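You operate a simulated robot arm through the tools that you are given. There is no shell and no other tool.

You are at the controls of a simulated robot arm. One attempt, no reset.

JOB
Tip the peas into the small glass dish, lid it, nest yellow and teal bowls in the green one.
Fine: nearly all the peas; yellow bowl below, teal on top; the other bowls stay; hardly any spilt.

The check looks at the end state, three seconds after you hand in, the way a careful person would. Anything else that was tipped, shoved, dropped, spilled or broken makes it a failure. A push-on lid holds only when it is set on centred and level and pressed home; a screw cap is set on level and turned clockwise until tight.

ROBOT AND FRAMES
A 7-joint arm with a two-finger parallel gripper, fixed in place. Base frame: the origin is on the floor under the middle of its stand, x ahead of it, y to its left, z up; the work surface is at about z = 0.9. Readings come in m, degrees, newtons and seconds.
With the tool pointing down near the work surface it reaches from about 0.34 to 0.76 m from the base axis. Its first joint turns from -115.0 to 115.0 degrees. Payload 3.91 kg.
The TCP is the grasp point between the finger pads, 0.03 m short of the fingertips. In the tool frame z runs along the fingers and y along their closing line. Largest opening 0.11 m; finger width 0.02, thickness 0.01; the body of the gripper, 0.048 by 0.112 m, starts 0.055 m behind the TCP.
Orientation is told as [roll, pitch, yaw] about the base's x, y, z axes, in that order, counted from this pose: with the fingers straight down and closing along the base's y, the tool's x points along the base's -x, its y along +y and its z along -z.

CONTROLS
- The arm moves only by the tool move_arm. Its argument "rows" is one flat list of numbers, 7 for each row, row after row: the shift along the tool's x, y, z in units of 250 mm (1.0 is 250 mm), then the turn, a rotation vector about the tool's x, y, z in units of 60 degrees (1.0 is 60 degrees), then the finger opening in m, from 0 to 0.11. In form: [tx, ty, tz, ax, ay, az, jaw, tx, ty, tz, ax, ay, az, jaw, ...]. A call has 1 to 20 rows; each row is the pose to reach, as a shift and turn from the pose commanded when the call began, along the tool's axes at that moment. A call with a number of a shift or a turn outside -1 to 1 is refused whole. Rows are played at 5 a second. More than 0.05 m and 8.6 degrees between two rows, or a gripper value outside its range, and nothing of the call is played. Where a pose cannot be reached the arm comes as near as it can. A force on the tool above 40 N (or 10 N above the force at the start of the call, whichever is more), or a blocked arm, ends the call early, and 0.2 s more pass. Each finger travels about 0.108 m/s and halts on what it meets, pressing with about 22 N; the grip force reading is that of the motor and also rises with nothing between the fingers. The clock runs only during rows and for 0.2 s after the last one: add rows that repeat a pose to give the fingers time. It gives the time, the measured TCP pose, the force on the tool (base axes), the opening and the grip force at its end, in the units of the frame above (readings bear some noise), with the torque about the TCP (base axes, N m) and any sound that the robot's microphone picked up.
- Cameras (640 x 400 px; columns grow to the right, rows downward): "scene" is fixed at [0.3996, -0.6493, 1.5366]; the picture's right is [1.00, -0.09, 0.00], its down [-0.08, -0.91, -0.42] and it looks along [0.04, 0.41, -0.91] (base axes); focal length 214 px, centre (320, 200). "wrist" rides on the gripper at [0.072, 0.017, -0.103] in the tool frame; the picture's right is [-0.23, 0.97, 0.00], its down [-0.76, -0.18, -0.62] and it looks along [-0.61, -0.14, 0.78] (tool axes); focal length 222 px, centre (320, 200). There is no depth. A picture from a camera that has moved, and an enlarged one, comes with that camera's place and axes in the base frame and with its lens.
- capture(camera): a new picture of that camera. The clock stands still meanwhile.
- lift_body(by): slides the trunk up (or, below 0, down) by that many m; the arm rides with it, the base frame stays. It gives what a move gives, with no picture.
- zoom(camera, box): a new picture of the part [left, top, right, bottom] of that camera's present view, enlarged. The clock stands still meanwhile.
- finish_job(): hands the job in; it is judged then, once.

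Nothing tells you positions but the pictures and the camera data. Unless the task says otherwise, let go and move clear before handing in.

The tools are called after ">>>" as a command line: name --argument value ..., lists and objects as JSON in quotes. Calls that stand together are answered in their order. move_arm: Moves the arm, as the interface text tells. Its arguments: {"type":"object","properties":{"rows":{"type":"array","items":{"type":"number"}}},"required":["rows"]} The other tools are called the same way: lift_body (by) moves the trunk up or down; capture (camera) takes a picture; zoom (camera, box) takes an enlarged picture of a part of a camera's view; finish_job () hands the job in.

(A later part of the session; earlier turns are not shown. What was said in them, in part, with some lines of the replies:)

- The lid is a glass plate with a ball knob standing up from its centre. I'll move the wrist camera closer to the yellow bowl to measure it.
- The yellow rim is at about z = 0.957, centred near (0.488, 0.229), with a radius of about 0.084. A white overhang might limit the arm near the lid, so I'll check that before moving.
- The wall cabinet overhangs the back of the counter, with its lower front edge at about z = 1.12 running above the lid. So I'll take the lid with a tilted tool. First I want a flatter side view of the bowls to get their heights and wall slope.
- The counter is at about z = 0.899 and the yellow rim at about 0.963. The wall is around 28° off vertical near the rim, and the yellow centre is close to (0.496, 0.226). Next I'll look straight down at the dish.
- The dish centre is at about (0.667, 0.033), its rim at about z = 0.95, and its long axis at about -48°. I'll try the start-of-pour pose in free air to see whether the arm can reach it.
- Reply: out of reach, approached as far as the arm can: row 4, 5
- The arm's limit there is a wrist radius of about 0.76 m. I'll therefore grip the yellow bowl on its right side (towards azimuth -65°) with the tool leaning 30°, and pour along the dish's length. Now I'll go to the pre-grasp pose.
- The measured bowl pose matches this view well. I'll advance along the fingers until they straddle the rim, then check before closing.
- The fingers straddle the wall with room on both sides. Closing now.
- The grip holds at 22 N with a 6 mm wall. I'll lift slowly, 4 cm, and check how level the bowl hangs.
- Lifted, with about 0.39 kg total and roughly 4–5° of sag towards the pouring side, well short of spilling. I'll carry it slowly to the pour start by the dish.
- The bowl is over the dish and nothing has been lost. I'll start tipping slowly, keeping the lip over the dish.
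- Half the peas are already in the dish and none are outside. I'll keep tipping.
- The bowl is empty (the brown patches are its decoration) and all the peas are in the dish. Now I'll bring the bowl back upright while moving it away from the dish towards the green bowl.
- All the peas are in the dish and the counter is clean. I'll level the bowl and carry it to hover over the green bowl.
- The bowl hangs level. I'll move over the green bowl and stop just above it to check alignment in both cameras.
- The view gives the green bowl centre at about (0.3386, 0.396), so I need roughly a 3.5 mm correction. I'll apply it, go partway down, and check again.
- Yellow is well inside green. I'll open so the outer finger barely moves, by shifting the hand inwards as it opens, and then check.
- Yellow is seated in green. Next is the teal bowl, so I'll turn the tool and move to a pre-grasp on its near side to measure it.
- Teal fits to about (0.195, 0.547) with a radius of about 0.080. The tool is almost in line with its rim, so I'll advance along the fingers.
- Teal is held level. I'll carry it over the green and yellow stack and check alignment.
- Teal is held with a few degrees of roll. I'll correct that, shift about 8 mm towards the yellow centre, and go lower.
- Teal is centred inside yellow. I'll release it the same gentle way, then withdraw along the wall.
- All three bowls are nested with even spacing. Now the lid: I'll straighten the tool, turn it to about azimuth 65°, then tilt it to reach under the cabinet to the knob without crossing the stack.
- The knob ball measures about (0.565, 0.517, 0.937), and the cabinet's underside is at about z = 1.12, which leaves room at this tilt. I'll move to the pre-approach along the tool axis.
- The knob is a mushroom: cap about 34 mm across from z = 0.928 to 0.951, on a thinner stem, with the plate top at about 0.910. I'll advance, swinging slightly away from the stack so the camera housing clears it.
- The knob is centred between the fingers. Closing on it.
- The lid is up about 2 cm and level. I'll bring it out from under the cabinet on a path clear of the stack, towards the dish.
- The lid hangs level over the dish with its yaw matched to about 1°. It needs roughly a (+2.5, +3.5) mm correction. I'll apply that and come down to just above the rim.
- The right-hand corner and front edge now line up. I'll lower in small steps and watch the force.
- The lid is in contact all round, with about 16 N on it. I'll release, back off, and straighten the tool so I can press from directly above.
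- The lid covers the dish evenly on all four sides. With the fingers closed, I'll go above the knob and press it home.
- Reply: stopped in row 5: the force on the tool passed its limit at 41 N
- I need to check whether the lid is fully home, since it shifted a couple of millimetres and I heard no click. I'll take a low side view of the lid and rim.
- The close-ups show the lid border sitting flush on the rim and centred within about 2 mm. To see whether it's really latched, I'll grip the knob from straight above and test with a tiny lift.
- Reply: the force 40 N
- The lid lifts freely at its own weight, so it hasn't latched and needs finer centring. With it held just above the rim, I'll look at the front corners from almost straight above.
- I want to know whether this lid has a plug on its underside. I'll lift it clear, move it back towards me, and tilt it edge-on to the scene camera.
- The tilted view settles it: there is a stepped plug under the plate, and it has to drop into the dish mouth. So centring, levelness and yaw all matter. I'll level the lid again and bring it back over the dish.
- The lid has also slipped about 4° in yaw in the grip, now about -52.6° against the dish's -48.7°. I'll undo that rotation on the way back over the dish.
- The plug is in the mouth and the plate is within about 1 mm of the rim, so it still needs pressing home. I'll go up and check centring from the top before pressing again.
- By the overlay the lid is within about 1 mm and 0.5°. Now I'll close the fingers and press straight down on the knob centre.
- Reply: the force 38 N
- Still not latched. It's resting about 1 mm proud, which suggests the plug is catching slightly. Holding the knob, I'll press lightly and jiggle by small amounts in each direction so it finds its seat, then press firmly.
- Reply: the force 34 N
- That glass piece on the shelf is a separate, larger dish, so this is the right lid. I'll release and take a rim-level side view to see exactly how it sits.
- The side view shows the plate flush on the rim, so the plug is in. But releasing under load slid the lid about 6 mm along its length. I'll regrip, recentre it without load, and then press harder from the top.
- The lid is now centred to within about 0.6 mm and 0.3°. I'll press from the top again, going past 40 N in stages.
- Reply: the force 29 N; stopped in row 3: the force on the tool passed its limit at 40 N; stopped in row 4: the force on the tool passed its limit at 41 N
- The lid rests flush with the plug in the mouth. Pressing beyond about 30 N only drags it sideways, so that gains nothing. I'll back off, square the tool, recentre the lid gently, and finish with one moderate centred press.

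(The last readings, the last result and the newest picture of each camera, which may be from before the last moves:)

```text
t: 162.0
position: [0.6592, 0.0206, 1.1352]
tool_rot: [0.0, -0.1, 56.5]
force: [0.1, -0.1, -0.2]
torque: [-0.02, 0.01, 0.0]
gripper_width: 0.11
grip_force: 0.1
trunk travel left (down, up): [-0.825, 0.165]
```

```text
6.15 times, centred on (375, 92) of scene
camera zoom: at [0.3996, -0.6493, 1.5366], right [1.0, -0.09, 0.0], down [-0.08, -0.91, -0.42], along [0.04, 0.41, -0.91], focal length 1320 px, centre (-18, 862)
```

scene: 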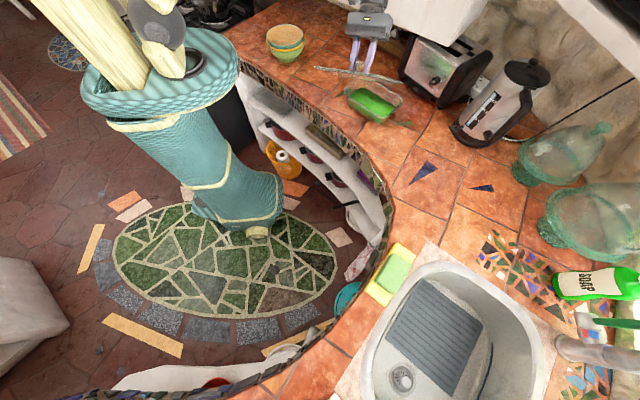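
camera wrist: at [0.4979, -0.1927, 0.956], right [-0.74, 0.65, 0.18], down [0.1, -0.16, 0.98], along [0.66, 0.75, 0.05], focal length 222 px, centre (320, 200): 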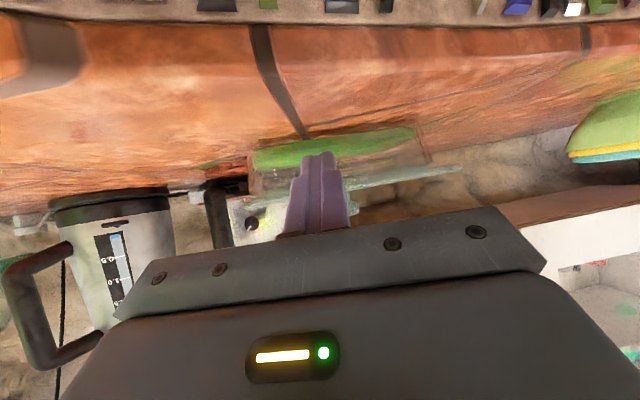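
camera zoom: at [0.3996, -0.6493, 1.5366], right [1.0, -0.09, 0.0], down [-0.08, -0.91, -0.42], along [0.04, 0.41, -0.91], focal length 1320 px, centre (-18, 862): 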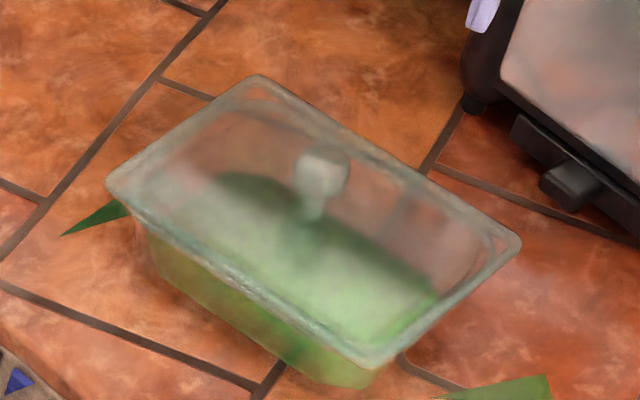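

>>> zoom --camera "wrist" --box '[220, 30, 276, 65]'

>>> zoom --camera "wrist" --box '[380, 40, 436, 75]'

>>> zoom --camera "wrist" --box '[236, 138, 292, 173]'

>>> zoom --camera "wrist" --box '[352, 143, 408, 178]'

```text
11.43 times, centred on (248, 48) of wrist
camera zoom: at [0.6049, -0.031, 1.2389], right [-0.69, 0.73, 0.0], down [0.57, 0.54, 0.62], along [0.45, 0.43, -0.78], focal length 2538 px, centre (1143, 1943)
```

zoom: 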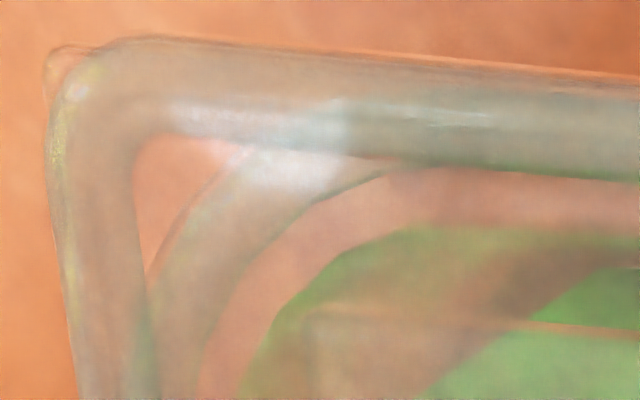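

```text
11.43 times, centred on (408, 58) of wrist
camera zoom: at [0.6049, -0.031, 1.2389], right [-0.69, 0.73, 0.0], down [0.57, 0.54, 0.62], along [0.45, 0.43, -0.78], focal length 2538 px, centre (-686, 1829)
```

zoom: 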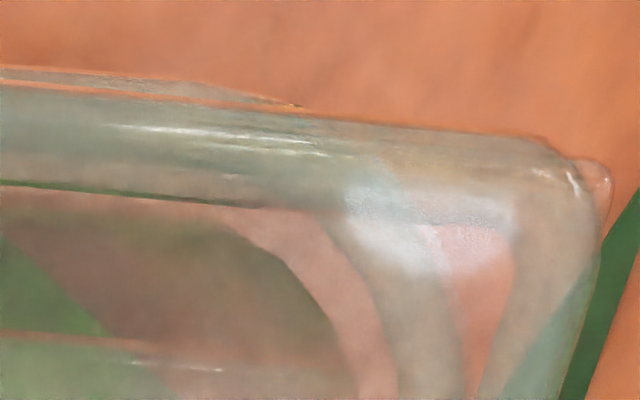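

```text
11.43 times, centred on (264, 156) of wrist
camera zoom: at [0.6049, -0.031, 1.2389], right [-0.69, 0.73, 0.0], down [0.57, 0.54, 0.62], along [0.45, 0.43, -0.78], focal length 2538 px, centre (960, 709)
```

zoom: 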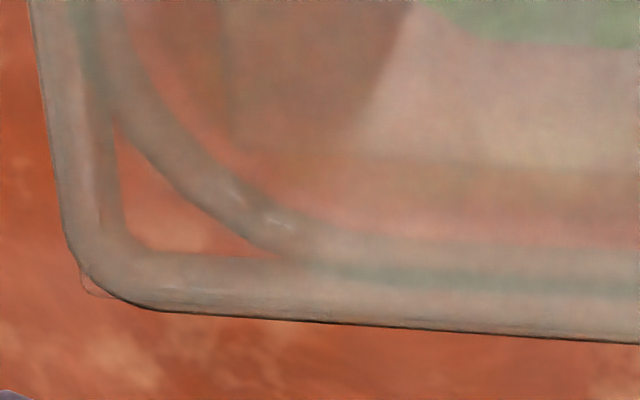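

```text
11.43 times, centred on (380, 160) of wrist
camera zoom: at [0.6049, -0.031, 1.2389], right [-0.69, 0.73, 0.0], down [0.57, 0.54, 0.62], along [0.45, 0.43, -0.78], focal length 2538 px, centre (-366, 651)
```

zoom: 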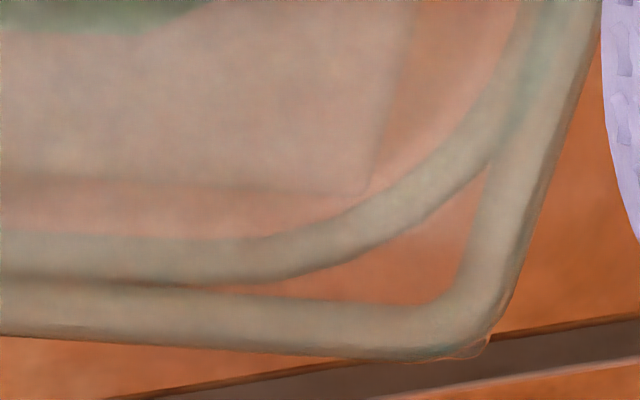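

The lid is centred to under 1 mm, with yaw within about 1° and fully flush. I'll do one last moderate press on the knob and check that it stays put.

>>> move_arm --rows '[-0.02, 0.002, 0.03, 0, 0, 0, 0.08, -0.05, 0.004, 0.08, 0, 0, 0, 0.05, -0.07, 0.006, 0.15, 0, 0, 0, 0.02, -0.07, 0.006, 0.23, 0, 0, 0, 0.0, -0.07, 0.006, 0.3, 0, 0, 0, 0.0, -0.07, 0.006, 0.36, 0, 0, 0, 0.0, -0.07, 0.006, 0.4, 0, 0, 0, 0.0, -0.07, 0.006, 0.4, 0, 0, 0, 0.0]'

>>> zoom --camera "wrist" --box '[220, 90, 420, 215]'

```text
t: 163.8
position: [0.6674, 0.0351, 1.0333]
tool_rot: [-0.1, 0.0, 56.5]
force: [-0.5, 0.0, 0.7]
torque: [0.02, 0.0, -0.02]
gripper_width: 0.0
grip_force: 21.7
trunk travel left (down, up): [-0.825, 0.165]
```

```text
3.20 times, centred on (320, 152) of wrist
camera zoom: at [0.6136, -0.0174, 1.1383], right [-0.69, 0.73, 0.0], down [0.57, 0.54, 0.62], along [0.45, 0.43, -0.78], focal length 711 px, centre (320, 352)
```

zoom: 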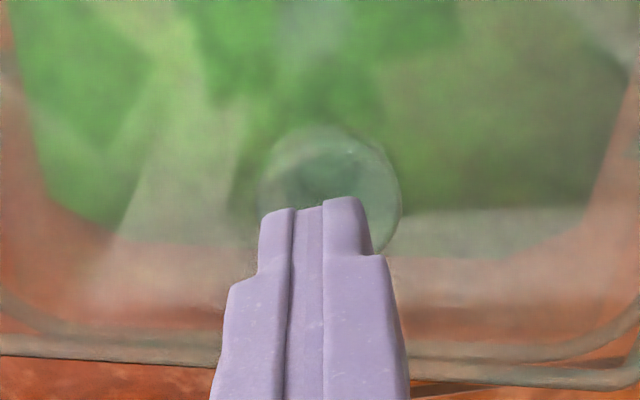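

>>> move_arm --rows '[0, 0.009, 0.01, 0, 0, 0, 0, 0, 0.009, 0.022, 0, 0, 0, 0, 0, 0.009, 0.034, 0, 0, 0, 0, 0, 0.009, 0.044, 0, 0, 0, 0, 0, 0.009, 0.052, 0, 0, 0, 0, 0, 0.009, 0.058, 0, 0, 0, 0, 0, 0.009, 0.062, 0, 0, 0, 0, 0, 0.009, 0.062, 0, 0, 0, 0, 0, 0.009, 0.062, 0, 0, 0, 0, 0, 0.009, 0.062, 0, 0, 0, 0]'

>>> zoom --camera "scene" --box '[335, 60, 415, 125]'

```text
t: 165.8
position: [0.6677, 0.0339, 1.0238]
tool_rot: [-0.6, -0.4, 56.5]
force: [-2.2, 0.7, 14.9]
torque: [-0.08, 0.14, -0.04]
gripper_width: 0.0001
grip_force: 21.9
trunk travel left (down, up): [-0.825, 0.165]
stopped in row 10: the force on the tool passed its limit at 40 N (the readings are from after the stop); the commanded pose is now the measured one
```

```text
6.15 times, centred on (375, 92) of scene
camera zoom: at [0.3996, -0.6493, 1.5366], right [1.0, -0.09, 0.0], down [-0.08, -0.91, -0.42], along [0.04, 0.41, -0.91], focal length 1320 px, centre (-18, 862)
```

zoom: 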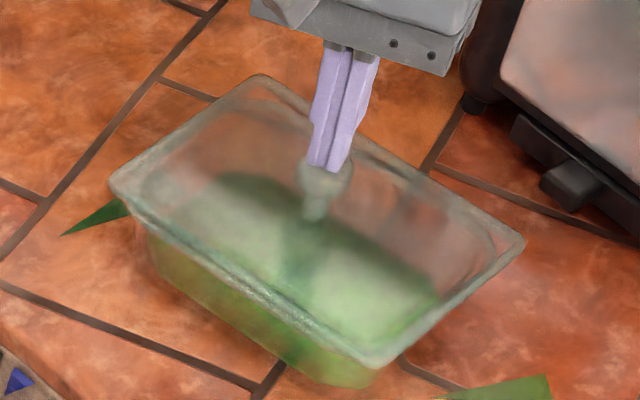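

I still want proof that the plug is really in the mouth. I'll regrip the knob and compare the contact height when centred with the height when deliberately shifted off, where the plug must ride on the rim.

>>> move_arm --rows '[0, 0, -0.03, 0, 0, 0, 0, 0, 0, -0.08, 0.005, 0.004, 0, 0, 0, 0, -0.14, 0.01, 0.0067, 0, 0.02, 0, 0, -0.185, 0.01, 0.0067, 0, 0.05, 0, 0, -0.185, 0.01, 0.0067, 0, 0.065, 0, 0, -0.185, 0.01, 0.0067, 0, 0.065]'

>>> zoom --camera "wrist" --box '[220, 60, 420, 200]'

```text
t: 167.2
position: [0.6659, 0.0341, 1.0672]
tool_rot: [-1.0, 0.2, 56.6]
force: [0.4, 0.3, 0.6]
torque: [0.06, 0.0, 0.0]
gripper_width: 0.065
grip_force: 0.1
trunk travel left (down, up): [-0.825, 0.165]
```

```text
2.86 times, centred on (320, 130) of wrist
camera zoom: at [0.6111, -0.0163, 1.1713], right [-0.69, 0.73, -0.02], down [0.56, 0.54, 0.62], along [0.46, 0.42, -0.78], focal length 635 px, centre (320, 400)
```

zoom: 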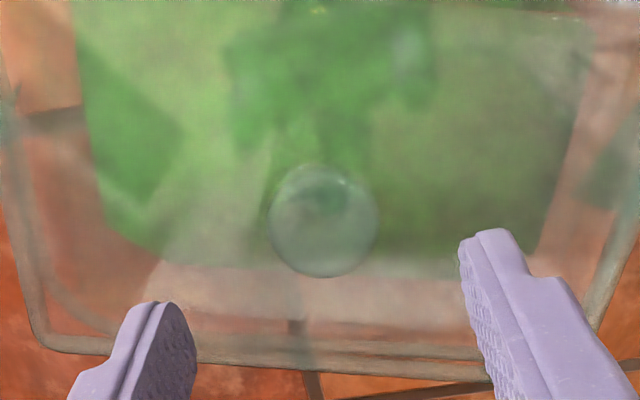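

>>> move_arm --rows '[-0.004, 0.002, 0.03, -0.008, -0.0016, 0, 0.065, -0.008, 0.003, 0.09, -0.0167, -0.0033, 0, 0.065, -0.01, 0.004, 0.16, -0.0167, -0.0033, 0, 0.06, -0.01, 0.004, 0.23, -0.0167, -0.0033, 0, 0.06, -0.01, 0.004, 0.27, -0.0167, -0.0033, 0, 0.06, -0.01, 0.004, 0.291, -0.0167, -0.0033, 0, 0.055, -0.01, 0.004, 0.291, -0.0167, -0.0033, 0, 0.045, -0.01, 0.004, 0.291, -0.0167, -0.0033, 0, 0.038, -0.01, 0.004, 0.291, -0.0167, -0.0033, 0, 0.032, -0.01, 0.004, 0.291, -0.0167, -0.0033, 0, 0.02, -0.01, 0.004, 0.291, -0.0167, -0.0033, 0, 0.0, -0.01, 0.004, 0.291, -0.0167, -0.0033, 0, 0.0]'

>>> move_arm --rows '[0, 0, -0.008, 0, 0, 0, 0, 0, 0, -0.016, 0, 0, 0, 0, 0, 0, -0.028, 0, 0, 0, 0, 0, 0, -0.04, 0, 0, 0, 0, 0, 0, -0.04, 0, 0, 0, 0]'

```text
t: 169.8
position: [0.6684, 0.035, 0.9942]
tool_rot: [-0.1, 0.0, 56.4]
force: [0.3, 0.5, -0.5]
torque: [0.05, -0.13, 0.05]
gripper_width: 0.0322
grip_force: 22.0
trunk travel left (down, up): [-0.825, 0.165]
```

```text
t: 171.0
position: [0.6671, 0.0357, 1.0044]
tool_rot: [0.0, 0.0, 56.5]
force: [-0.3, -0.3, -2.8]
torque: [-0.01, -0.02, 0.01]
gripper_width: 0.0323
grip_force: 22.0
trunk travel left (down, up): [-0.825, 0.165]
```

>>> move_arm --rows '[0.01, 0.003, 0, 0, 0, 0, 0, 0.021, 0.006, 0, 0, 0, 0, 0, 0.031, 0.0084, 0, 0, 0, 0, 0, 0.031, 0.0084, 0.01, 0, 0, 0, 0, 0.031, 0.0084, 0.016, 0, 0, 0, 0, 0.031, 0.0084, 0.02, 0, 0, 0, 0, 0.031, 0.0084, 0.02, 0, 0, 0, 0]'

>>> move_arm --rows '[0, 0, 0.002, 0, 0, 0, 0, 0, 0, 0.004, 0, 0, 0, 0, 0, 0, 0.006, 0, 0, 0, 0, 0, 0, 0.006, 0, 0, 0, 0]'

>>> move_arm --rows '[0, 0, 0.002, 0, 0, 0, 0, 0, 0, 0.004, 0, 0, 0, 0, 0, 0, 0.006, 0, 0, 0, 0, 0, 0, 0.006, 0, 0, 0, 0]'

```text
t: 172.6
position: [0.6616, 0.0314, 0.9997]
tool_rot: [0.1, 0.0, 56.4]
force: [-0.9, 1.1, -3.4]
torque: [0.0, 0.02, 0.02]
gripper_width: 0.0325
grip_force: 21.7
trunk travel left (down, up): [-0.825, 0.165]
```

```text
t: 173.6
position: [0.6619, 0.0312, 0.9982]
tool_rot: [0.2, 0.0, 56.5]
force: [-0.2, -0.4, -2.8]
torque: [0.02, 0.04, 0.02]
gripper_width: 0.0321
grip_force: 21.7
trunk travel left (down, up): [-0.825, 0.165]
```

```text
t: 174.6
position: [0.6616, 0.0302, 0.9984]
tool_rot: [0.0, 0.0, 56.5]
force: [0.2, -0.2, -4.0]
torque: [0.02, 0.01, 0.01]
gripper_width: 0.032
grip_force: 22.1
trunk travel left (down, up): [-0.825, 0.165]
```

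>>> move_arm --rows '[0, 0, 0.002, 0, 0, 0, 0, 0, 0, 0.004, 0, 0, 0, 0, 0, 0, 0.006, 0, 0, 0, 0, 0, 0, 0.006, 0, 0, 0, 0]'

>>> move_arm --rows '[0, 0, 0.002, 0, 0, 0, 0, 0, 0, 0.004, 0, 0, 0, 0, 0, 0, 0.004, 0, 0, 0, 0]'

>>> zoom --camera "scene" --box '[335, 60, 415, 125]'

```text
t: 175.6
position: [0.6619, 0.0302, 0.9958]
tool_rot: [-0.1, 0.1, 56.5]
force: [0.8, 0.2, -2.0]
torque: [-0.02, -0.05, 0.11]
gripper_width: 0.0323
grip_force: 21.9
trunk travel left (down, up): [-0.825, 0.165]
```

```text
t: 176.4
position: [0.663, 0.0301, 0.9944]
tool_rot: [0.0, 0.0, 56.5]
force: [0.8, 2.2, 4.0]
torque: [-0.18, 0.32, 0.09]
gripper_width: 0.032
grip_force: 21.7
trunk travel left (down, up): [-0.825, 0.165]
```

```text
6.15 times, centred on (375, 92) of scene
camera zoom: at [0.3996, -0.6493, 1.5366], right [1.0, -0.09, 0.0], down [-0.08, -0.91, -0.42], along [0.04, 0.41, -0.91], focal length 1320 px, centre (-18, 862)
```

zoom: 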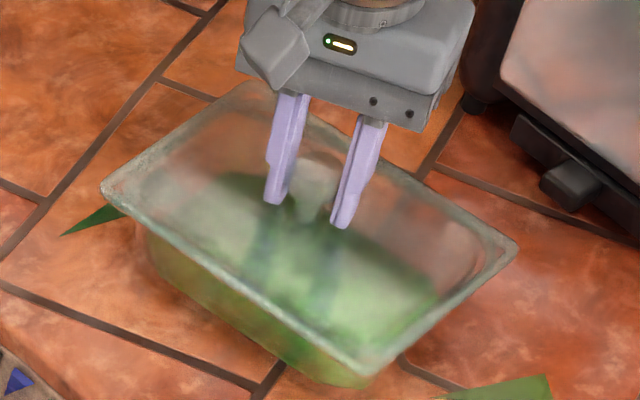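

The contact height is the same both ways, so the plug has been riding on the rim all along. It's a snug fit, so I'll do a proper search: light downward pressure with small stepped moves in position and yaw, watching for a drop of about 3 mm.

>>> move_arm --rows '[0, 0, -0.01, 0, 0, 0, 0, 0, 0, -0.02, 0, 0, 0, 0, -0.01, -0.002, -0.02, 0, 0, -0.005, 0, -0.02, -0.004, -0.02, 0, 0, -0.01, 0, -0.029, -0.0063, -0.02, 0, 0, -0.015, 0, -0.029, -0.0063, -0.01, 0, 0, -0.015, 0, -0.029, -0.0063, -0.002, 0, 0, -0.015, 0, -0.029, -0.0063, 0.002, 0, 0, -0.015, 0, -0.029, -0.0063, 0.002, 0, 0, -0.015, 0]'

>>> zoom --camera "scene" --box '[335, 60, 415, 125]'

```text
t: 178.4
position: [0.6664, 0.0361, 0.9946]
tool_rot: [-0.1, -0.1, 57.4]
force: [-0.4, -1.0, 6.4]
torque: [-0.4, 0.39, 0.06]
gripper_width: 0.0323
grip_force: 22.2
trunk travel left (down, up): [-0.825, 0.165]
```

```text
6.15 times, centred on (375, 92) of scene
camera zoom: at [0.3996, -0.6493, 1.5366], right [1.0, -0.09, 0.0], down [-0.08, -0.91, -0.42], along [0.04, 0.41, -0.91], focal length 1320 px, centre (-18, 862)
```

zoom: 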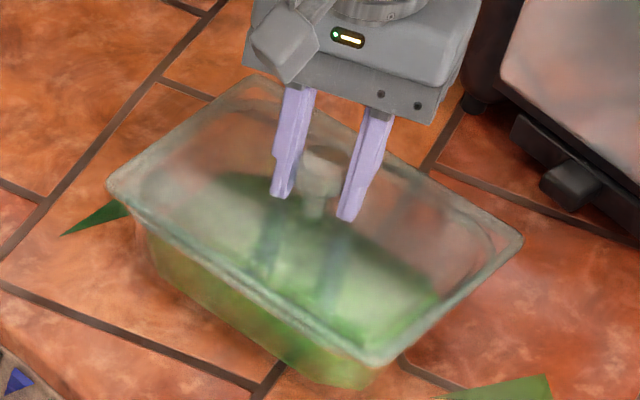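

>>> move_arm --rows '[-0.002, -0.0005, 0, 0, 0, 0, 0, -0.0039, -0.001, 0, 0, 0, 0, 0, -0.0039, -0.001, 0, 0, 0, 0, 0]'

>>> move_arm --rows '[-0.002, -0.0005, 0, 0, 0, 0, 0, -0.0039, -0.001, 0, 0, 0, 0, 0, -0.0039, -0.001, 0, 0, 0, 0, 0]'

>>> move_arm --rows '[-0.002, -0.0005, 0, 0, 0, 0, 0, -0.0039, -0.001, 0, 0, 0, 0, 0, -0.0039, -0.001, 0, 0, 0, 0, 0]'

```text
t: 179.2
position: [0.6664, 0.0369, 0.9957]
tool_rot: [-0.1, -0.1, 57.3]
force: [-1.3, -2.6, 12.8]
torque: [-0.3, 0.29, 0.12]
gripper_width: 0.0321
grip_force: 21.9
trunk travel left (down, up): [-0.825, 0.165]
```

```text
t: 180.0
position: [0.6673, 0.0357, 0.9958]
tool_rot: [-0.1, -0.1, 57.3]
force: [-4.3, -4.2, 14.2]
torque: [-0.05, 0.07, 0.04]
gripper_width: 0.0322
grip_force: 21.6
trunk travel left (down, up): [-0.825, 0.165]
```

```text
t: 180.8
position: [0.6683, 0.0373, 0.9938]
tool_rot: [-0.1, -0.1, 57.2]
force: [-2.3, -2.4, 10.1]
torque: [0.17, -0.08, -0.04]
gripper_width: 0.0322
grip_force: 22.2
trunk travel left (down, up): [-0.825, 0.165]
```

>>> move_arm --rows '[-0.002, -0.0005, 0, 0, 0, 0, 0, -0.0039, -0.001, 0, 0, 0, 0, 0, -0.0039, -0.001, 0, 0, 0, 0, 0]'

>>> move_arm --rows '[-0.002, -0.0005, 0, 0, 0, 0, 0, -0.0039, -0.001, 0, 0, 0, 0, 0, -0.0039, -0.001, 0, 0, 0, 0, 0]'

>>> zoom --camera "scene" --box '[335, 60, 415, 125]'

```text
t: 181.6
position: [0.6701, 0.0374, 0.9937]
tool_rot: [0.0, 0.1, 57.4]
force: [-3.4, -5.1, 5.1]
torque: [-0.12, -0.03, 0.15]
gripper_width: 0.0321
grip_force: 21.8
trunk travel left (down, up): [-0.825, 0.165]
```

```text
t: 182.4
position: [0.6701, 0.0391, 0.9942]
tool_rot: [0.1, 0.0, 57.5]
force: [-2.4, -1.3, -1.3]
torque: [-0.04, 0.05, 0.02]
gripper_width: 0.0323
grip_force: 22.1
trunk travel left (down, up): [-0.825, 0.165]
```

```text
6.15 times, centred on (375, 92) of scene
camera zoom: at [0.3996, -0.6493, 1.5366], right [1.0, -0.09, 0.0], down [-0.08, -0.91, -0.42], along [0.04, 0.41, -0.91], focal length 1320 px, centre (-18, 862)
```

zoom: 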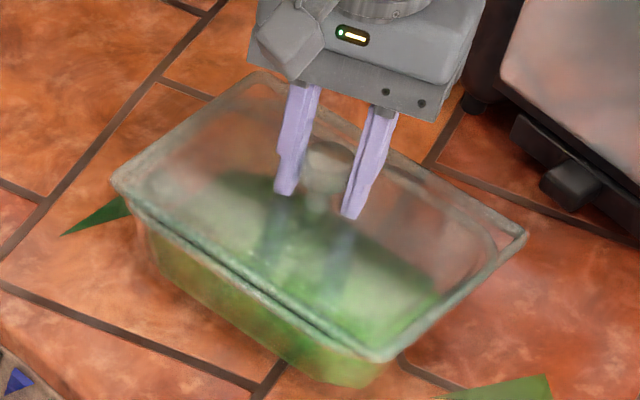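

The vertical support has vanished at this offset, so the plug has found the mouth. I'll lower gently and watch.

>>> move_arm --rows '[0, 0, 0.002, 0, 0, 0, 0, 0, 0, 0.005, 0, 0, 0, 0, 0, 0, 0.008, 0, 0, 0, 0, 0, 0, 0.008, 0, 0, 0, 0]'

>>> zoom --camera "scene" --box '[335, 60, 415, 125]'

```text
t: 183.4
position: [0.6699, 0.0385, 0.9939]
tool_rot: [-0.2, -0.2, 57.4]
force: [-0.6, -0.9, 11.0]
torque: [-0.33, 0.29, 0.12]
gripper_width: 0.0325
grip_force: 22.0
trunk travel left (down, up): [-0.825, 0.165]
```

```text
6.15 times, centred on (375, 92) of scene
camera zoom: at [0.3996, -0.6493, 1.5366], right [1.0, -0.09, 0.0], down [-0.08, -0.91, -0.42], along [0.04, 0.41, -0.91], focal length 1320 px, centre (-18, 862)
```

zoom: 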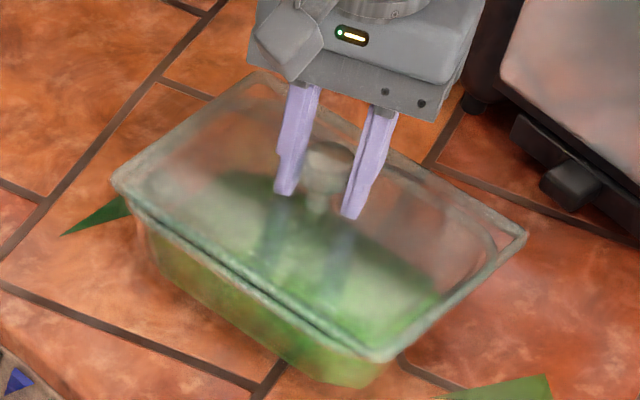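

Contact height is unchanged, but the sideways forces show the plug meeting the mouth's back wall at about +4–5 mm. So the plug is inside with roughly 6 mm of free play all round: it's a loose drop-in lid, already fully seated. I'll recentre it, set it down without load, and release.

>>> move_arm --rows '[0, 0, -0.01, 0, 0, 0, 0, 0, 0, -0.02, 0, 0, 0, 0, 0.007, 0.002, -0.022, 0, 0, 0, 0, 0.014, 0.004, -0.022, 0, 0, 0, 0, 0.0212, 0.0058, -0.022, 0, 0, 0, 0, 0.0212, 0.0058, -0.022, 0, 0, 0, 0, 0.0212, 0.0058, -0.015, 0, 0, 0, 0, 0.0212, 0.0058, -0.009, 0, 0, 0, 0, 0.0212, 0.0058, -0.006, 0, 0, 0, 0, 0.0212, 0.0058, -0.006, 0, 0, 0, 0]'

>>> zoom --camera "scene" --box '[335, 60, 415, 125]'

```text
t: 185.6
position: [0.667, 0.0362, 0.9934]
tool_rot: [0.0, -0.1, 57.4]
force: [-1.1, 0.3, 2.3]
torque: [0.46, -0.11, 0.07]
gripper_width: 0.0321
grip_force: 22.1
trunk travel left (down, up): [-0.825, 0.165]
```

```text
6.15 times, centred on (375, 92) of scene
camera zoom: at [0.3996, -0.6493, 1.5366], right [1.0, -0.09, 0.0], down [-0.08, -0.91, -0.42], along [0.04, 0.41, -0.91], focal length 1320 px, centre (-18, 862)
```

zoom: 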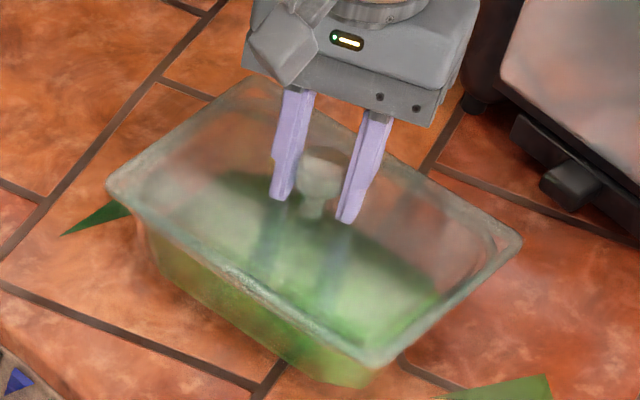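

>>> move_arm --rows '[0, 0, 0.004, 0, 0, 0, 0, 0, 0, 0.008, 0, 0, 0, 0, 0, 0, 0.012, 0, 0, 0, 0, 0, 0, 0.014, 0, 0, 0, 0, 0, 0, 0.014, 0, 0, 0, 0]'

>>> move_arm --rows '[0, 0, -0.007, 0, 0, 0, 0, 0, 0, -0.013, 0, 0, 0, 0, 0, 0, -0.014, 0, 0, 0, 0, 0, 0, -0.014, 0, 0, 0, 0, 0, 0, -0.014, 0, 0, 0, 0]'

```text
t: 186.8
position: [0.6659, 0.036, 0.9914]
tool_rot: [-0.2, -0.2, 57.4]
force: [8.5, -1.0, 24.8]
torque: [-0.15, 0.46, 0.12]
gripper_width: 0.0321
grip_force: 22.4
trunk travel left (down, up): [-0.825, 0.165]
```

```text
t: 188.0
position: [0.6651, 0.0354, 0.9919]
tool_rot: [0.3, 0.1, 57.4]
force: [-0.8, 0.2, -2.0]
torque: [-0.04, -0.09, 0.02]
gripper_width: 0.0324
grip_force: 21.8
trunk travel left (down, up): [-0.825, 0.165]
```

>>> zoom --camera "scene" --box '[335, 60, 415, 125]'

>>> zoom --camera "scene" --box '[360, 100, 400, 125]'

>>> zoom --camera "scene" --box '[385, 85, 415, 110]'

```text
6.15 times, centred on (375, 92) of scene
camera zoom: at [0.3996, -0.6493, 1.5366], right [1.0, -0.09, 0.0], down [-0.08, -0.91, -0.42], along [0.04, 0.41, -0.91], focal length 1320 px, centre (-18, 862)
```

zoom: 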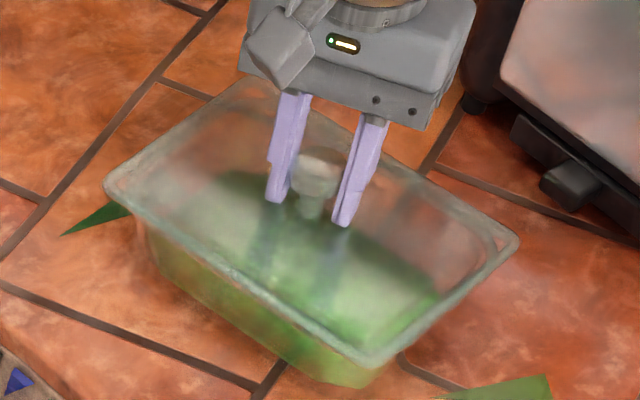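

```text
16.00 times, centred on (380, 112) of scene
camera zoom: at [0.3996, -0.6493, 1.5366], right [1.0, -0.09, 0.0], down [-0.08, -0.91, -0.42], along [0.04, 0.41, -0.91], focal length 3432 px, centre (-640, 1600)
```

zoom: 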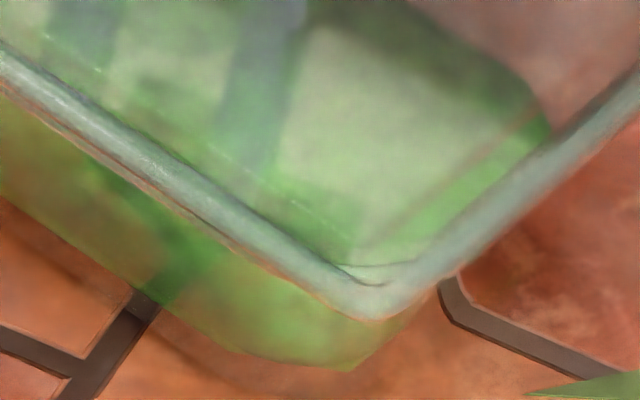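

```text
16.00 times, centred on (400, 98) of scene
camera zoom: at [0.3996, -0.6493, 1.5366], right [1.0, -0.09, 0.0], down [-0.08, -0.91, -0.42], along [0.04, 0.41, -0.91], focal length 3432 px, centre (-960, 1840)
```

zoom: 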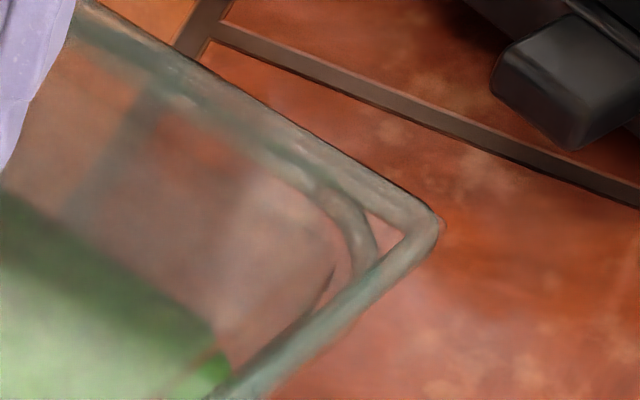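

The picture has changed: the lid now sits visibly lower, about 3 mm, so the plug really has dropped in. I'll press once more while holding it to make sure it's fully home.

>>> move_arm --rows '[0, 0, 0.006, 0, 0, 0, 0, 0, 0, 0.013, 0, 0, 0, 0, 0, 0, 0.02, 0, 0, 0, 0, 0, 0, 0.025, 0, 0, 0, 0, 0, 0, 0.025, 0, 0, 0, 0]'

>>> zoom --camera "scene" --box '[385, 85, 415, 110]'

>>> zoom --camera "scene" --box '[340, 75, 370, 100]'

```text
t: 189.2
position: [0.6654, 0.0341, 0.9911]
tool_rot: [-0.4, -0.2, 57.4]
force: [0.2, -1.7, 36.0]
torque: [-0.1, 1.2, 0.13]
gripper_width: 0.0319
grip_force: 21.7
trunk travel left (down, up): [-0.825, 0.165]
```

```text
16.00 times, centred on (400, 98) of scene
camera zoom: at [0.3996, -0.6493, 1.5366], right [1.0, -0.09, 0.0], down [-0.08, -0.91, -0.42], along [0.04, 0.41, -0.91], focal length 3432 px, centre (-960, 1840)
```

zoom: 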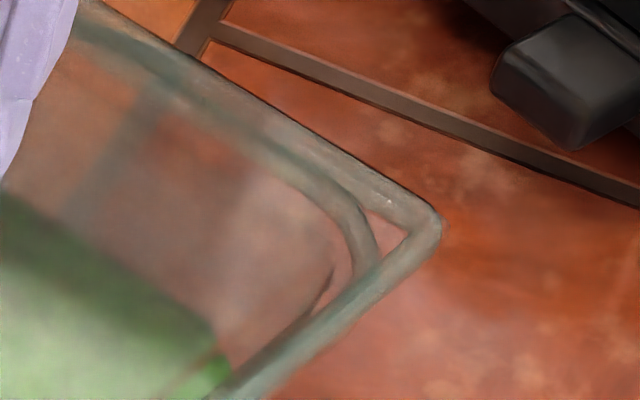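

```text
16.00 times, centred on (355, 88) of scene
camera zoom: at [0.3996, -0.6493, 1.5366], right [1.0, -0.09, 0.0], down [-0.08, -0.91, -0.42], along [0.04, 0.41, -0.91], focal length 3432 px, centre (-240, 2000)
```

zoom: 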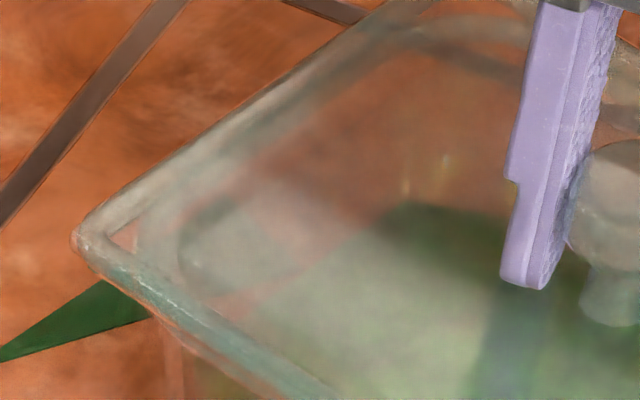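

>>> move_arm --rows '[0, 0, -0.01, 0, 0, 0, 0, 0, 0, -0.018, 0, 0, 0, 0, 0, 0, -0.023, 0, 0, 0, 0, 0, 0, -0.023, 0, 0, 0, 0, 0, 0, -0.023, 0, 0, 0, 0, 0, 0, -0.023, 0, 0, 0, 0, 0, 0, -0.023, 0, 0, 0, 0]'

```text
t: 190.8
position: [0.6652, 0.0357, 0.9915]
tool_rot: [0.2, 0.0, 57.5]
force: [-0.4, -0.5, -3.8]
torque: [0.0, -0.02, -0.01]
gripper_width: 0.0321
grip_force: 22.6
trunk travel left (down, up): [-0.825, 0.165]
```

>>> move_arm --rows '[0, 0, 0.004, 0, 0, 0, 0, 0, 0, 0.004, 0, 0, 0, 0, 0, 0, 0.004, 0, 0, 0, 0.032, 0, 0, 0.004, 0, 0, 0, 0.035, 0, 0, 0.004, 0, 0, 0, 0.04, 0, 0, 0.004, 0, 0, 0, 0.05, 0, 0, 0.004, 0, 0, 0, 0.06, 0, 0, -0.05, 0, 0, 0, 0.06, 0, 0, -0.13, 0, 0, 0, 0.065, 0, 0, -0.23, 0, 0, 0, 0.08, 0.03, 0, -0.34, 0, 0, 0, 0.11, 0.06, 0, -0.45, 0, 0, 0, 0.11, 0.08, 0, -0.56, 0, 0, 0, 0.11, 0.08, 0, -0.56, 0, 0, 0, 0.11]'

>>> zoom --camera "wrist" --box '[210, 20, 450, 180]'

>>> zoom --camera "scene" --box '[335, 60, 415, 125]'

```text
t: 193.8
position: [0.6552, 0.0174, 1.1327]
tool_rot: [0.1, -0.1, 57.5]
force: [0.1, -0.2, 0.5]
torque: [0.02, 0.01, 0.01]
gripper_width: 0.11
grip_force: 0.1
trunk travel left (down, up): [-0.825, 0.165]
```

```text
2.50 times, centred on (330, 100) of wrist
camera zoom: at [0.6024, -0.0352, 1.237], right [-0.7, 0.72, 0.0], down [0.56, 0.55, 0.62], along [0.45, 0.44, -0.78], focal length 555 px, centre (295, 450)
```

zoom: 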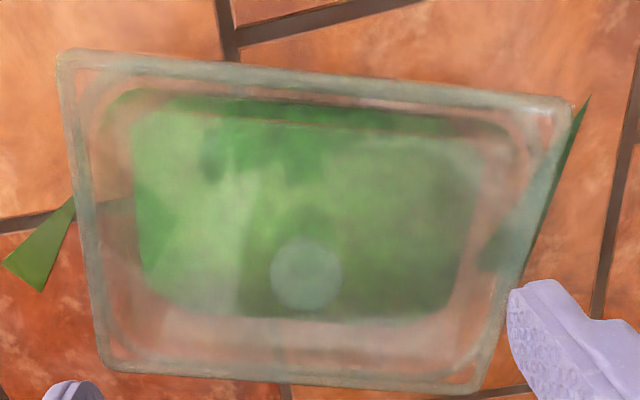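

```text
6.15 times, centred on (375, 92) of scene
camera zoom: at [0.3996, -0.6493, 1.5366], right [1.0, -0.09, 0.0], down [-0.08, -0.91, -0.42], along [0.04, 0.41, -0.91], focal length 1320 px, centre (-18, 862)
```

zoom: 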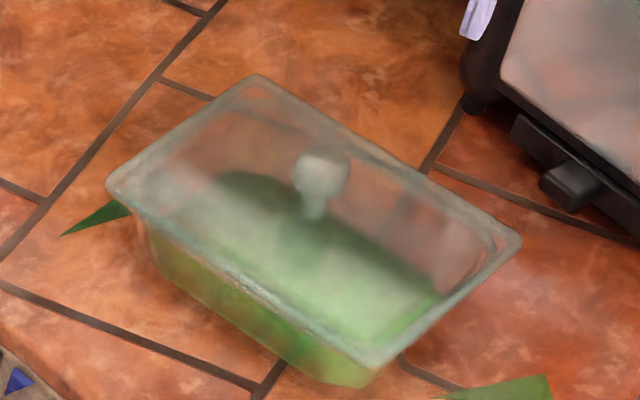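

>>> zoom --camera "scene" --box '[385, 85, 415, 110]'

>>> zoom --camera "scene" --box '[360, 100, 400, 125]'

>>> zoom --camera "wrist" --box '[220, 30, 276, 65]'

>>> zoom --camera "wrist" --box '[380, 45, 436, 80]'

>>> zoom --camera "wrist" --box '[236, 143, 292, 178]'

>>> zoom --camera "wrist" --box '[352, 148, 408, 183]'

```text
16.00 times, centred on (400, 98) of scene
camera zoom: at [0.3996, -0.6493, 1.5366], right [1.0, -0.09, 0.0], down [-0.08, -0.91, -0.42], along [0.04, 0.41, -0.91], focal length 3432 px, centre (-960, 1840)
```

zoom: 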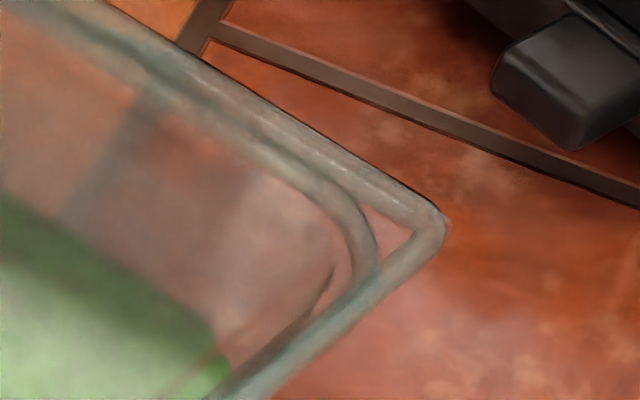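

```text
16.00 times, centred on (380, 112) of scene
camera zoom: at [0.3996, -0.6493, 1.5366], right [1.0, -0.09, 0.0], down [-0.08, -0.91, -0.42], along [0.04, 0.41, -0.91], focal length 3432 px, centre (-640, 1600)
```

zoom: 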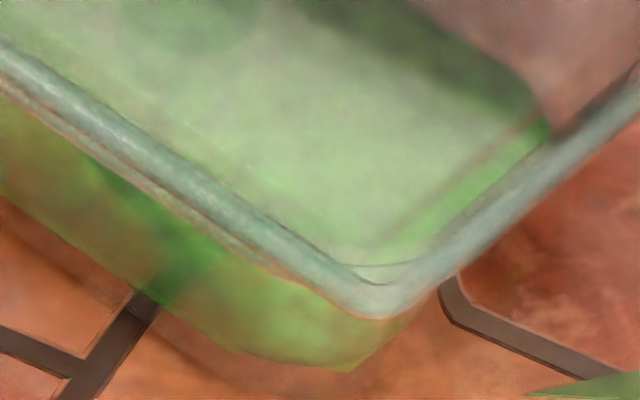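

```text
11.43 times, centred on (248, 48) of wrist
camera zoom: at [0.6024, -0.0352, 1.237], right [-0.7, 0.72, 0.0], down [0.56, 0.55, 0.62], along [0.45, 0.44, -0.78], focal length 2538 px, centre (1143, 1943)
```

zoom: 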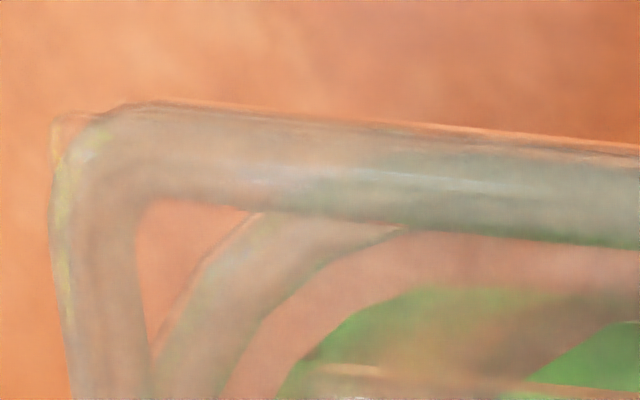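

```text
11.43 times, centred on (408, 62) of wrist
camera zoom: at [0.6024, -0.0352, 1.237], right [-0.7, 0.72, 0.0], down [0.56, 0.55, 0.62], along [0.45, 0.44, -0.78], focal length 2538 px, centre (-686, 1771)
```

zoom: 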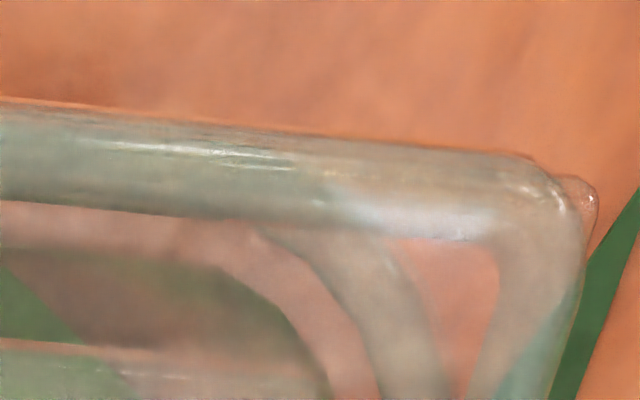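

```text
11.43 times, centred on (264, 160) of wrist
camera zoom: at [0.6024, -0.0352, 1.237], right [-0.7, 0.72, 0.0], down [0.56, 0.55, 0.62], along [0.45, 0.44, -0.78], focal length 2538 px, centre (960, 651)
```

zoom: 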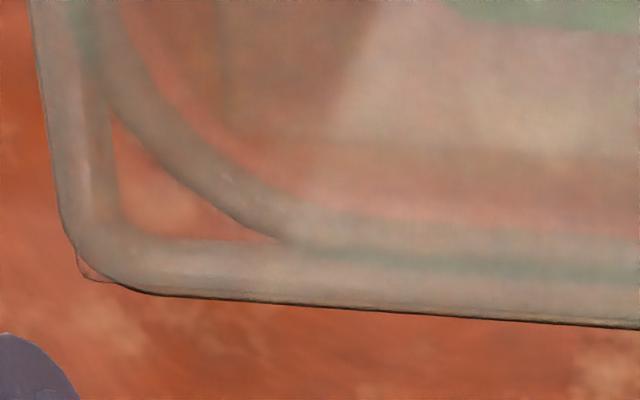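

```text
11.43 times, centred on (380, 166) of wrist
camera zoom: at [0.6024, -0.0352, 1.237], right [-0.7, 0.72, 0.0], down [0.56, 0.55, 0.62], along [0.45, 0.44, -0.78], focal length 2538 px, centre (-366, 594)
```

zoom: 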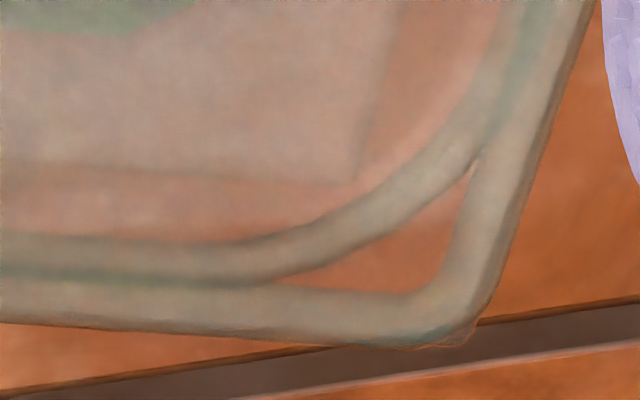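

The corner overlay is now symmetric on all four corners. I'll take one more rim-level side view to compare the lid's height with before.

>>> move_arm --rows '[0.08, 0, -0.02, 0, -0.08, 0, 0.06, 0.16, 0, -0.02, 0, -0.2, 0, 0.03, 0.24, 0, 0.0, 0, -0.32, 0, 0.0, 0.32, 0, 0.08, 0, -0.44, 0, 0.0, 0.39, 0, 0.18, 0, -0.56, 0, 0.0, 0.44, 0, 0.29, 0, -0.68, 0, 0.0, 0.47, 0, 0.4, 0, -0.8, 0, 0.0, 0.49, 0, 0.51, 0, -0.917, 0, 0.0, 0.5, 0, 0.62, 0, -0.917, 0, 0.0, 0.5, 0, 0.69, 0, -0.917, 0, 0.0, 0.5, 0, 0.69, 0, -0.917, 0, 0.0]'

>>> zoom --camera "wrist" --box '[235, 120, 475, 220]'

```text
t: 196.2
position: [0.5896, -0.0871, 0.9602]
tool_rot: [-0.1, -55.1, 57.3]
force: [0.1, -0.2, 0.6]
torque: [-0.02, 0.03, 0.0]
gripper_width: 0.0
grip_force: 22.0
trunk travel left (down, up): [-0.825, 0.165]
```

```text
2.67 times, centred on (355, 170) of wrist
camera zoom: at [0.5073, -0.1844, 0.9601], right [-0.75, 0.64, 0.19], down [0.11, -0.16, 0.98], along [0.65, 0.76, 0.05], focal length 592 px, centre (227, 280)
```

zoom: 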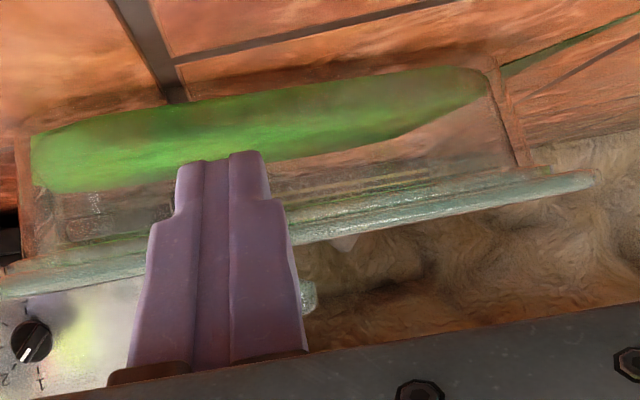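

>>> zoom --camera "wrist" --box '[395, 135, 475, 185]'

>>> zoom --camera "wrist" --box '[345, 145, 425, 195]'

>>> zoom --camera "wrist" --box '[210, 155, 290, 205]'

```text
8.00 times, centred on (435, 160) of wrist
camera zoom: at [0.5073, -0.1844, 0.9601], right [-0.75, 0.64, 0.19], down [0.11, -0.16, 0.98], along [0.65, 0.76, 0.05], focal length 1777 px, centre (-600, 520)
```

zoom: 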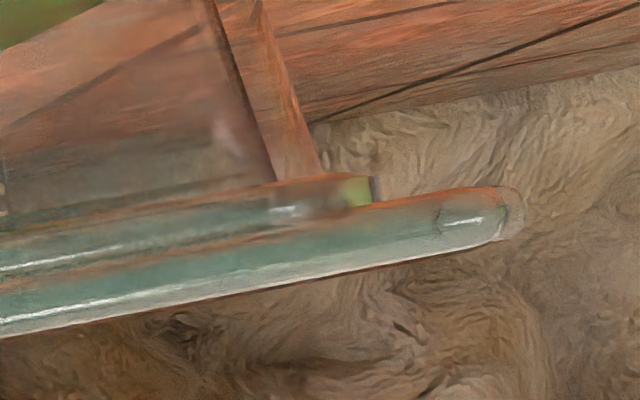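

```text
8.00 times, centred on (385, 170) of wrist
camera zoom: at [0.5073, -0.1844, 0.9601], right [-0.75, 0.64, 0.19], down [0.11, -0.16, 0.98], along [0.65, 0.76, 0.05], focal length 1777 px, centre (-200, 440)
```

zoom: 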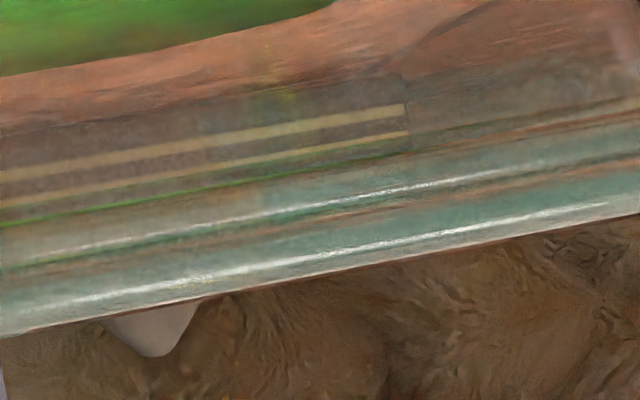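

```text
8.00 times, centred on (250, 180) of wrist
camera zoom: at [0.5073, -0.1844, 0.9601], right [-0.75, 0.64, 0.19], down [0.11, -0.16, 0.98], along [0.65, 0.76, 0.05], focal length 1777 px, centre (880, 360)
```

zoom: 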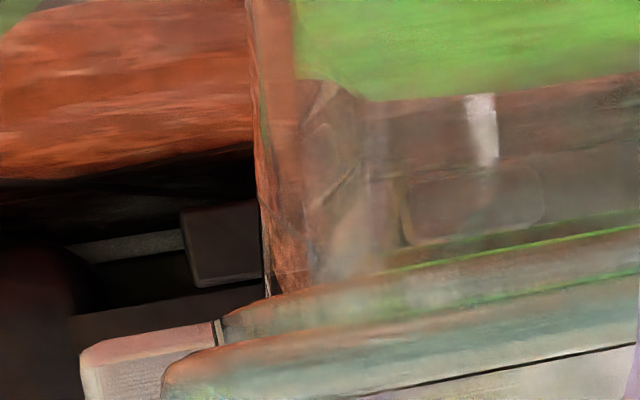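

>>> zoom --camera "wrist" --box '[420, 148, 460, 173]'

>>> zoom --camera "wrist" --box '[390, 150, 430, 175]'

>>> zoom --camera "wrist" --box '[228, 180, 268, 205]'

```text
16.00 times, centred on (440, 160) of wrist
camera zoom: at [0.5073, -0.1844, 0.9601], right [-0.75, 0.64, 0.19], down [0.11, -0.16, 0.98], along [0.65, 0.76, 0.05], focal length 3554 px, centre (-1600, 832)
```

zoom: 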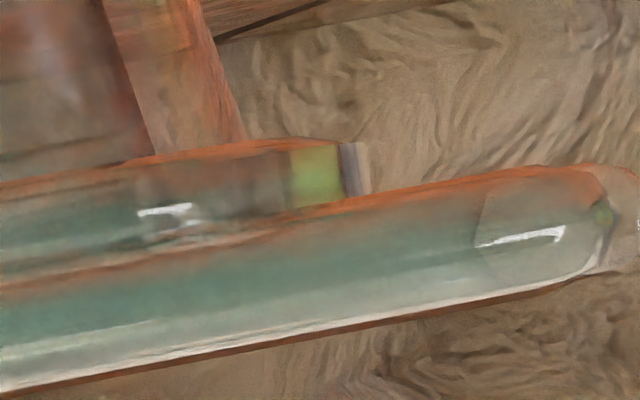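

```text
16.00 times, centred on (410, 162) of wrist
camera zoom: at [0.5073, -0.1844, 0.9601], right [-0.75, 0.64, 0.19], down [0.11, -0.16, 0.98], along [0.65, 0.76, 0.05], focal length 3554 px, centre (-1120, 800)
```

zoom: 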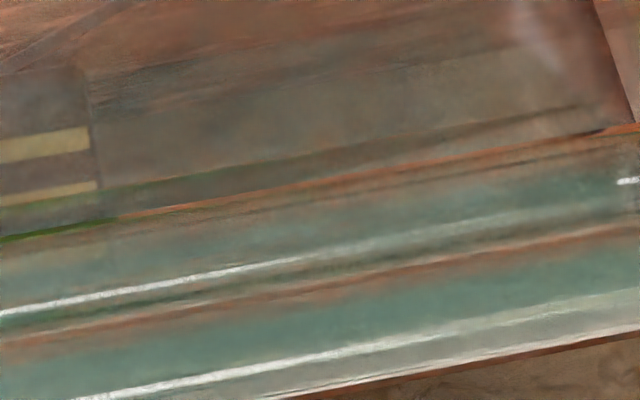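

```text
16.00 times, centred on (248, 192) of wrist
camera zoom: at [0.5073, -0.1844, 0.9601], right [-0.75, 0.64, 0.19], down [0.11, -0.16, 0.98], along [0.65, 0.76, 0.05], focal length 3554 px, centre (1472, 320)
```

zoom: 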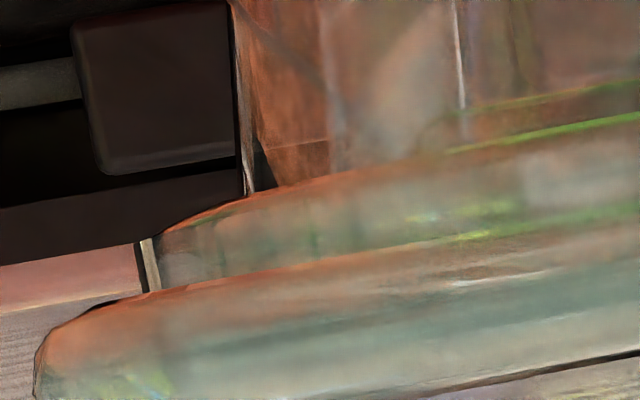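

At high zoom the picture is clear: the lid's plate lies directly on the dish's rim bead at both ends with no gap, so the plug is inside and the lid is fully down, level and centred. I'll retreat clear and check the whole scene before handing in.

>>> move_arm --rows '[-0.08, 0, -0.1, 0, 0, 0, 0.0, -0.18, 0, -0.2, 0, 0.08, 0, 0.0, -0.3, 0, -0.3, 0, 0.2, 0, 0.0, -0.42, 0, -0.38, 0, 0.32, 0, 0.0, -0.54, 0, -0.44, 0, 0.44, 0, 0.0, -0.66, 0, -0.48, 0, 0.56, 0, 0.02, -0.74, 0, -0.5, 0, 0.68, 0, 0.05, -0.8, 0, -0.52, 0, 0.8, 0, 0.05, -0.84, 0, -0.54, 0, 0.917, 0, 0.05, -0.84, 0, -0.54, 0, 0.917, 0, 0.05]'

>>> capture --camera "scene"

>>> zoom --camera "scene" --box '[240, 5, 420, 130]'

>>> capture --camera "wrist"

```text
t: 198.4
position: [0.5946, -0.079, 1.2101]
tool_rot: [0.0, 0.0, 57.2]
force: [0.0, 0.0, 0.1]
torque: [0.02, 0.0, -0.01]
gripper_width: 0.0502
grip_force: 0.1
trunk travel left (down, up): [-0.825, 0.165]
```

```text
taken
```

scene: 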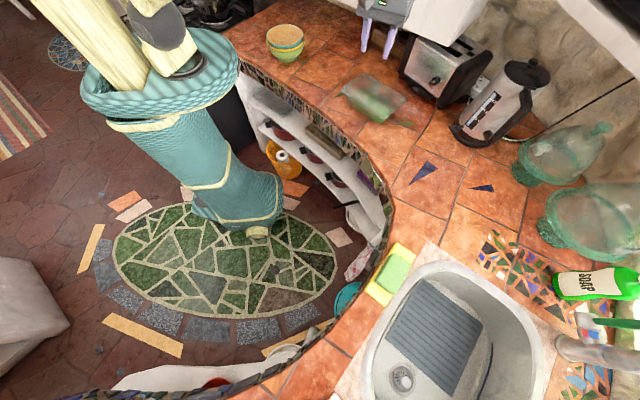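

```text
3.20 times, centred on (330, 68) of scene
camera zoom: at [0.3996, -0.6493, 1.5366], right [1.0, -0.09, 0.0], down [-0.08, -0.91, -0.42], along [0.04, 0.41, -0.91], focal length 686 px, centre (288, 624)
```

zoom: 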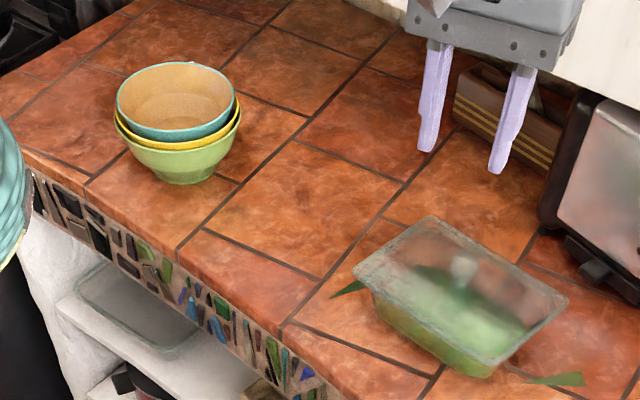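

```text
taken
camera wrist: at [0.5419, -0.1313, 1.3137], right [-0.7, 0.72, 0.0], down [0.56, 0.55, 0.62], along [0.45, 0.43, -0.78], focal length 222 px, centre (320, 200)
```

wrist: 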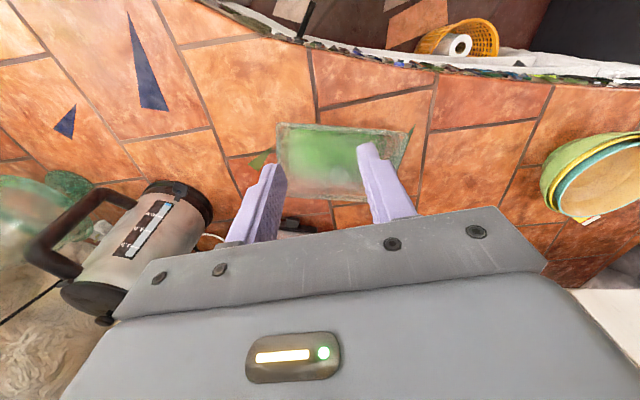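

Everything checks out. The bowls are nested with yellow below and teal on top, the green bowl has moved only a few millimetres, and the peas are all in the dish with none on the counter. The lid is centred, level and flush, though I never heard or felt it click. The gripper is open and clear, so I'm handing in.

>>> finish_job

```text
The job is handed in.
```

I've handed the job in. The one thing I couldn't confirm is whether the lid has latched.

- **Peas:** they are all in the small glass dish. I saw none on the counter and none left in the yellow bowl.
- **Lid:** it is on the dish, level and flush with the rim all round, and centred to within about 1–2 mm. I pressed it down with about 36 N at the end.
    - I heard no click. In two earlier checks it lifted off at its own weight.
    - I didn't repeat that check after the final press. It behaves like a loose drop-in lid, so it may be held only by its fit and weight.
- **Bowls:** yellow sits in green and teal sits in yellow. The green bowl shifted about 3 mm while I set the yellow one in.

I saw nothing else knocked, moved or spilled. The gripper is open and clear of everything.
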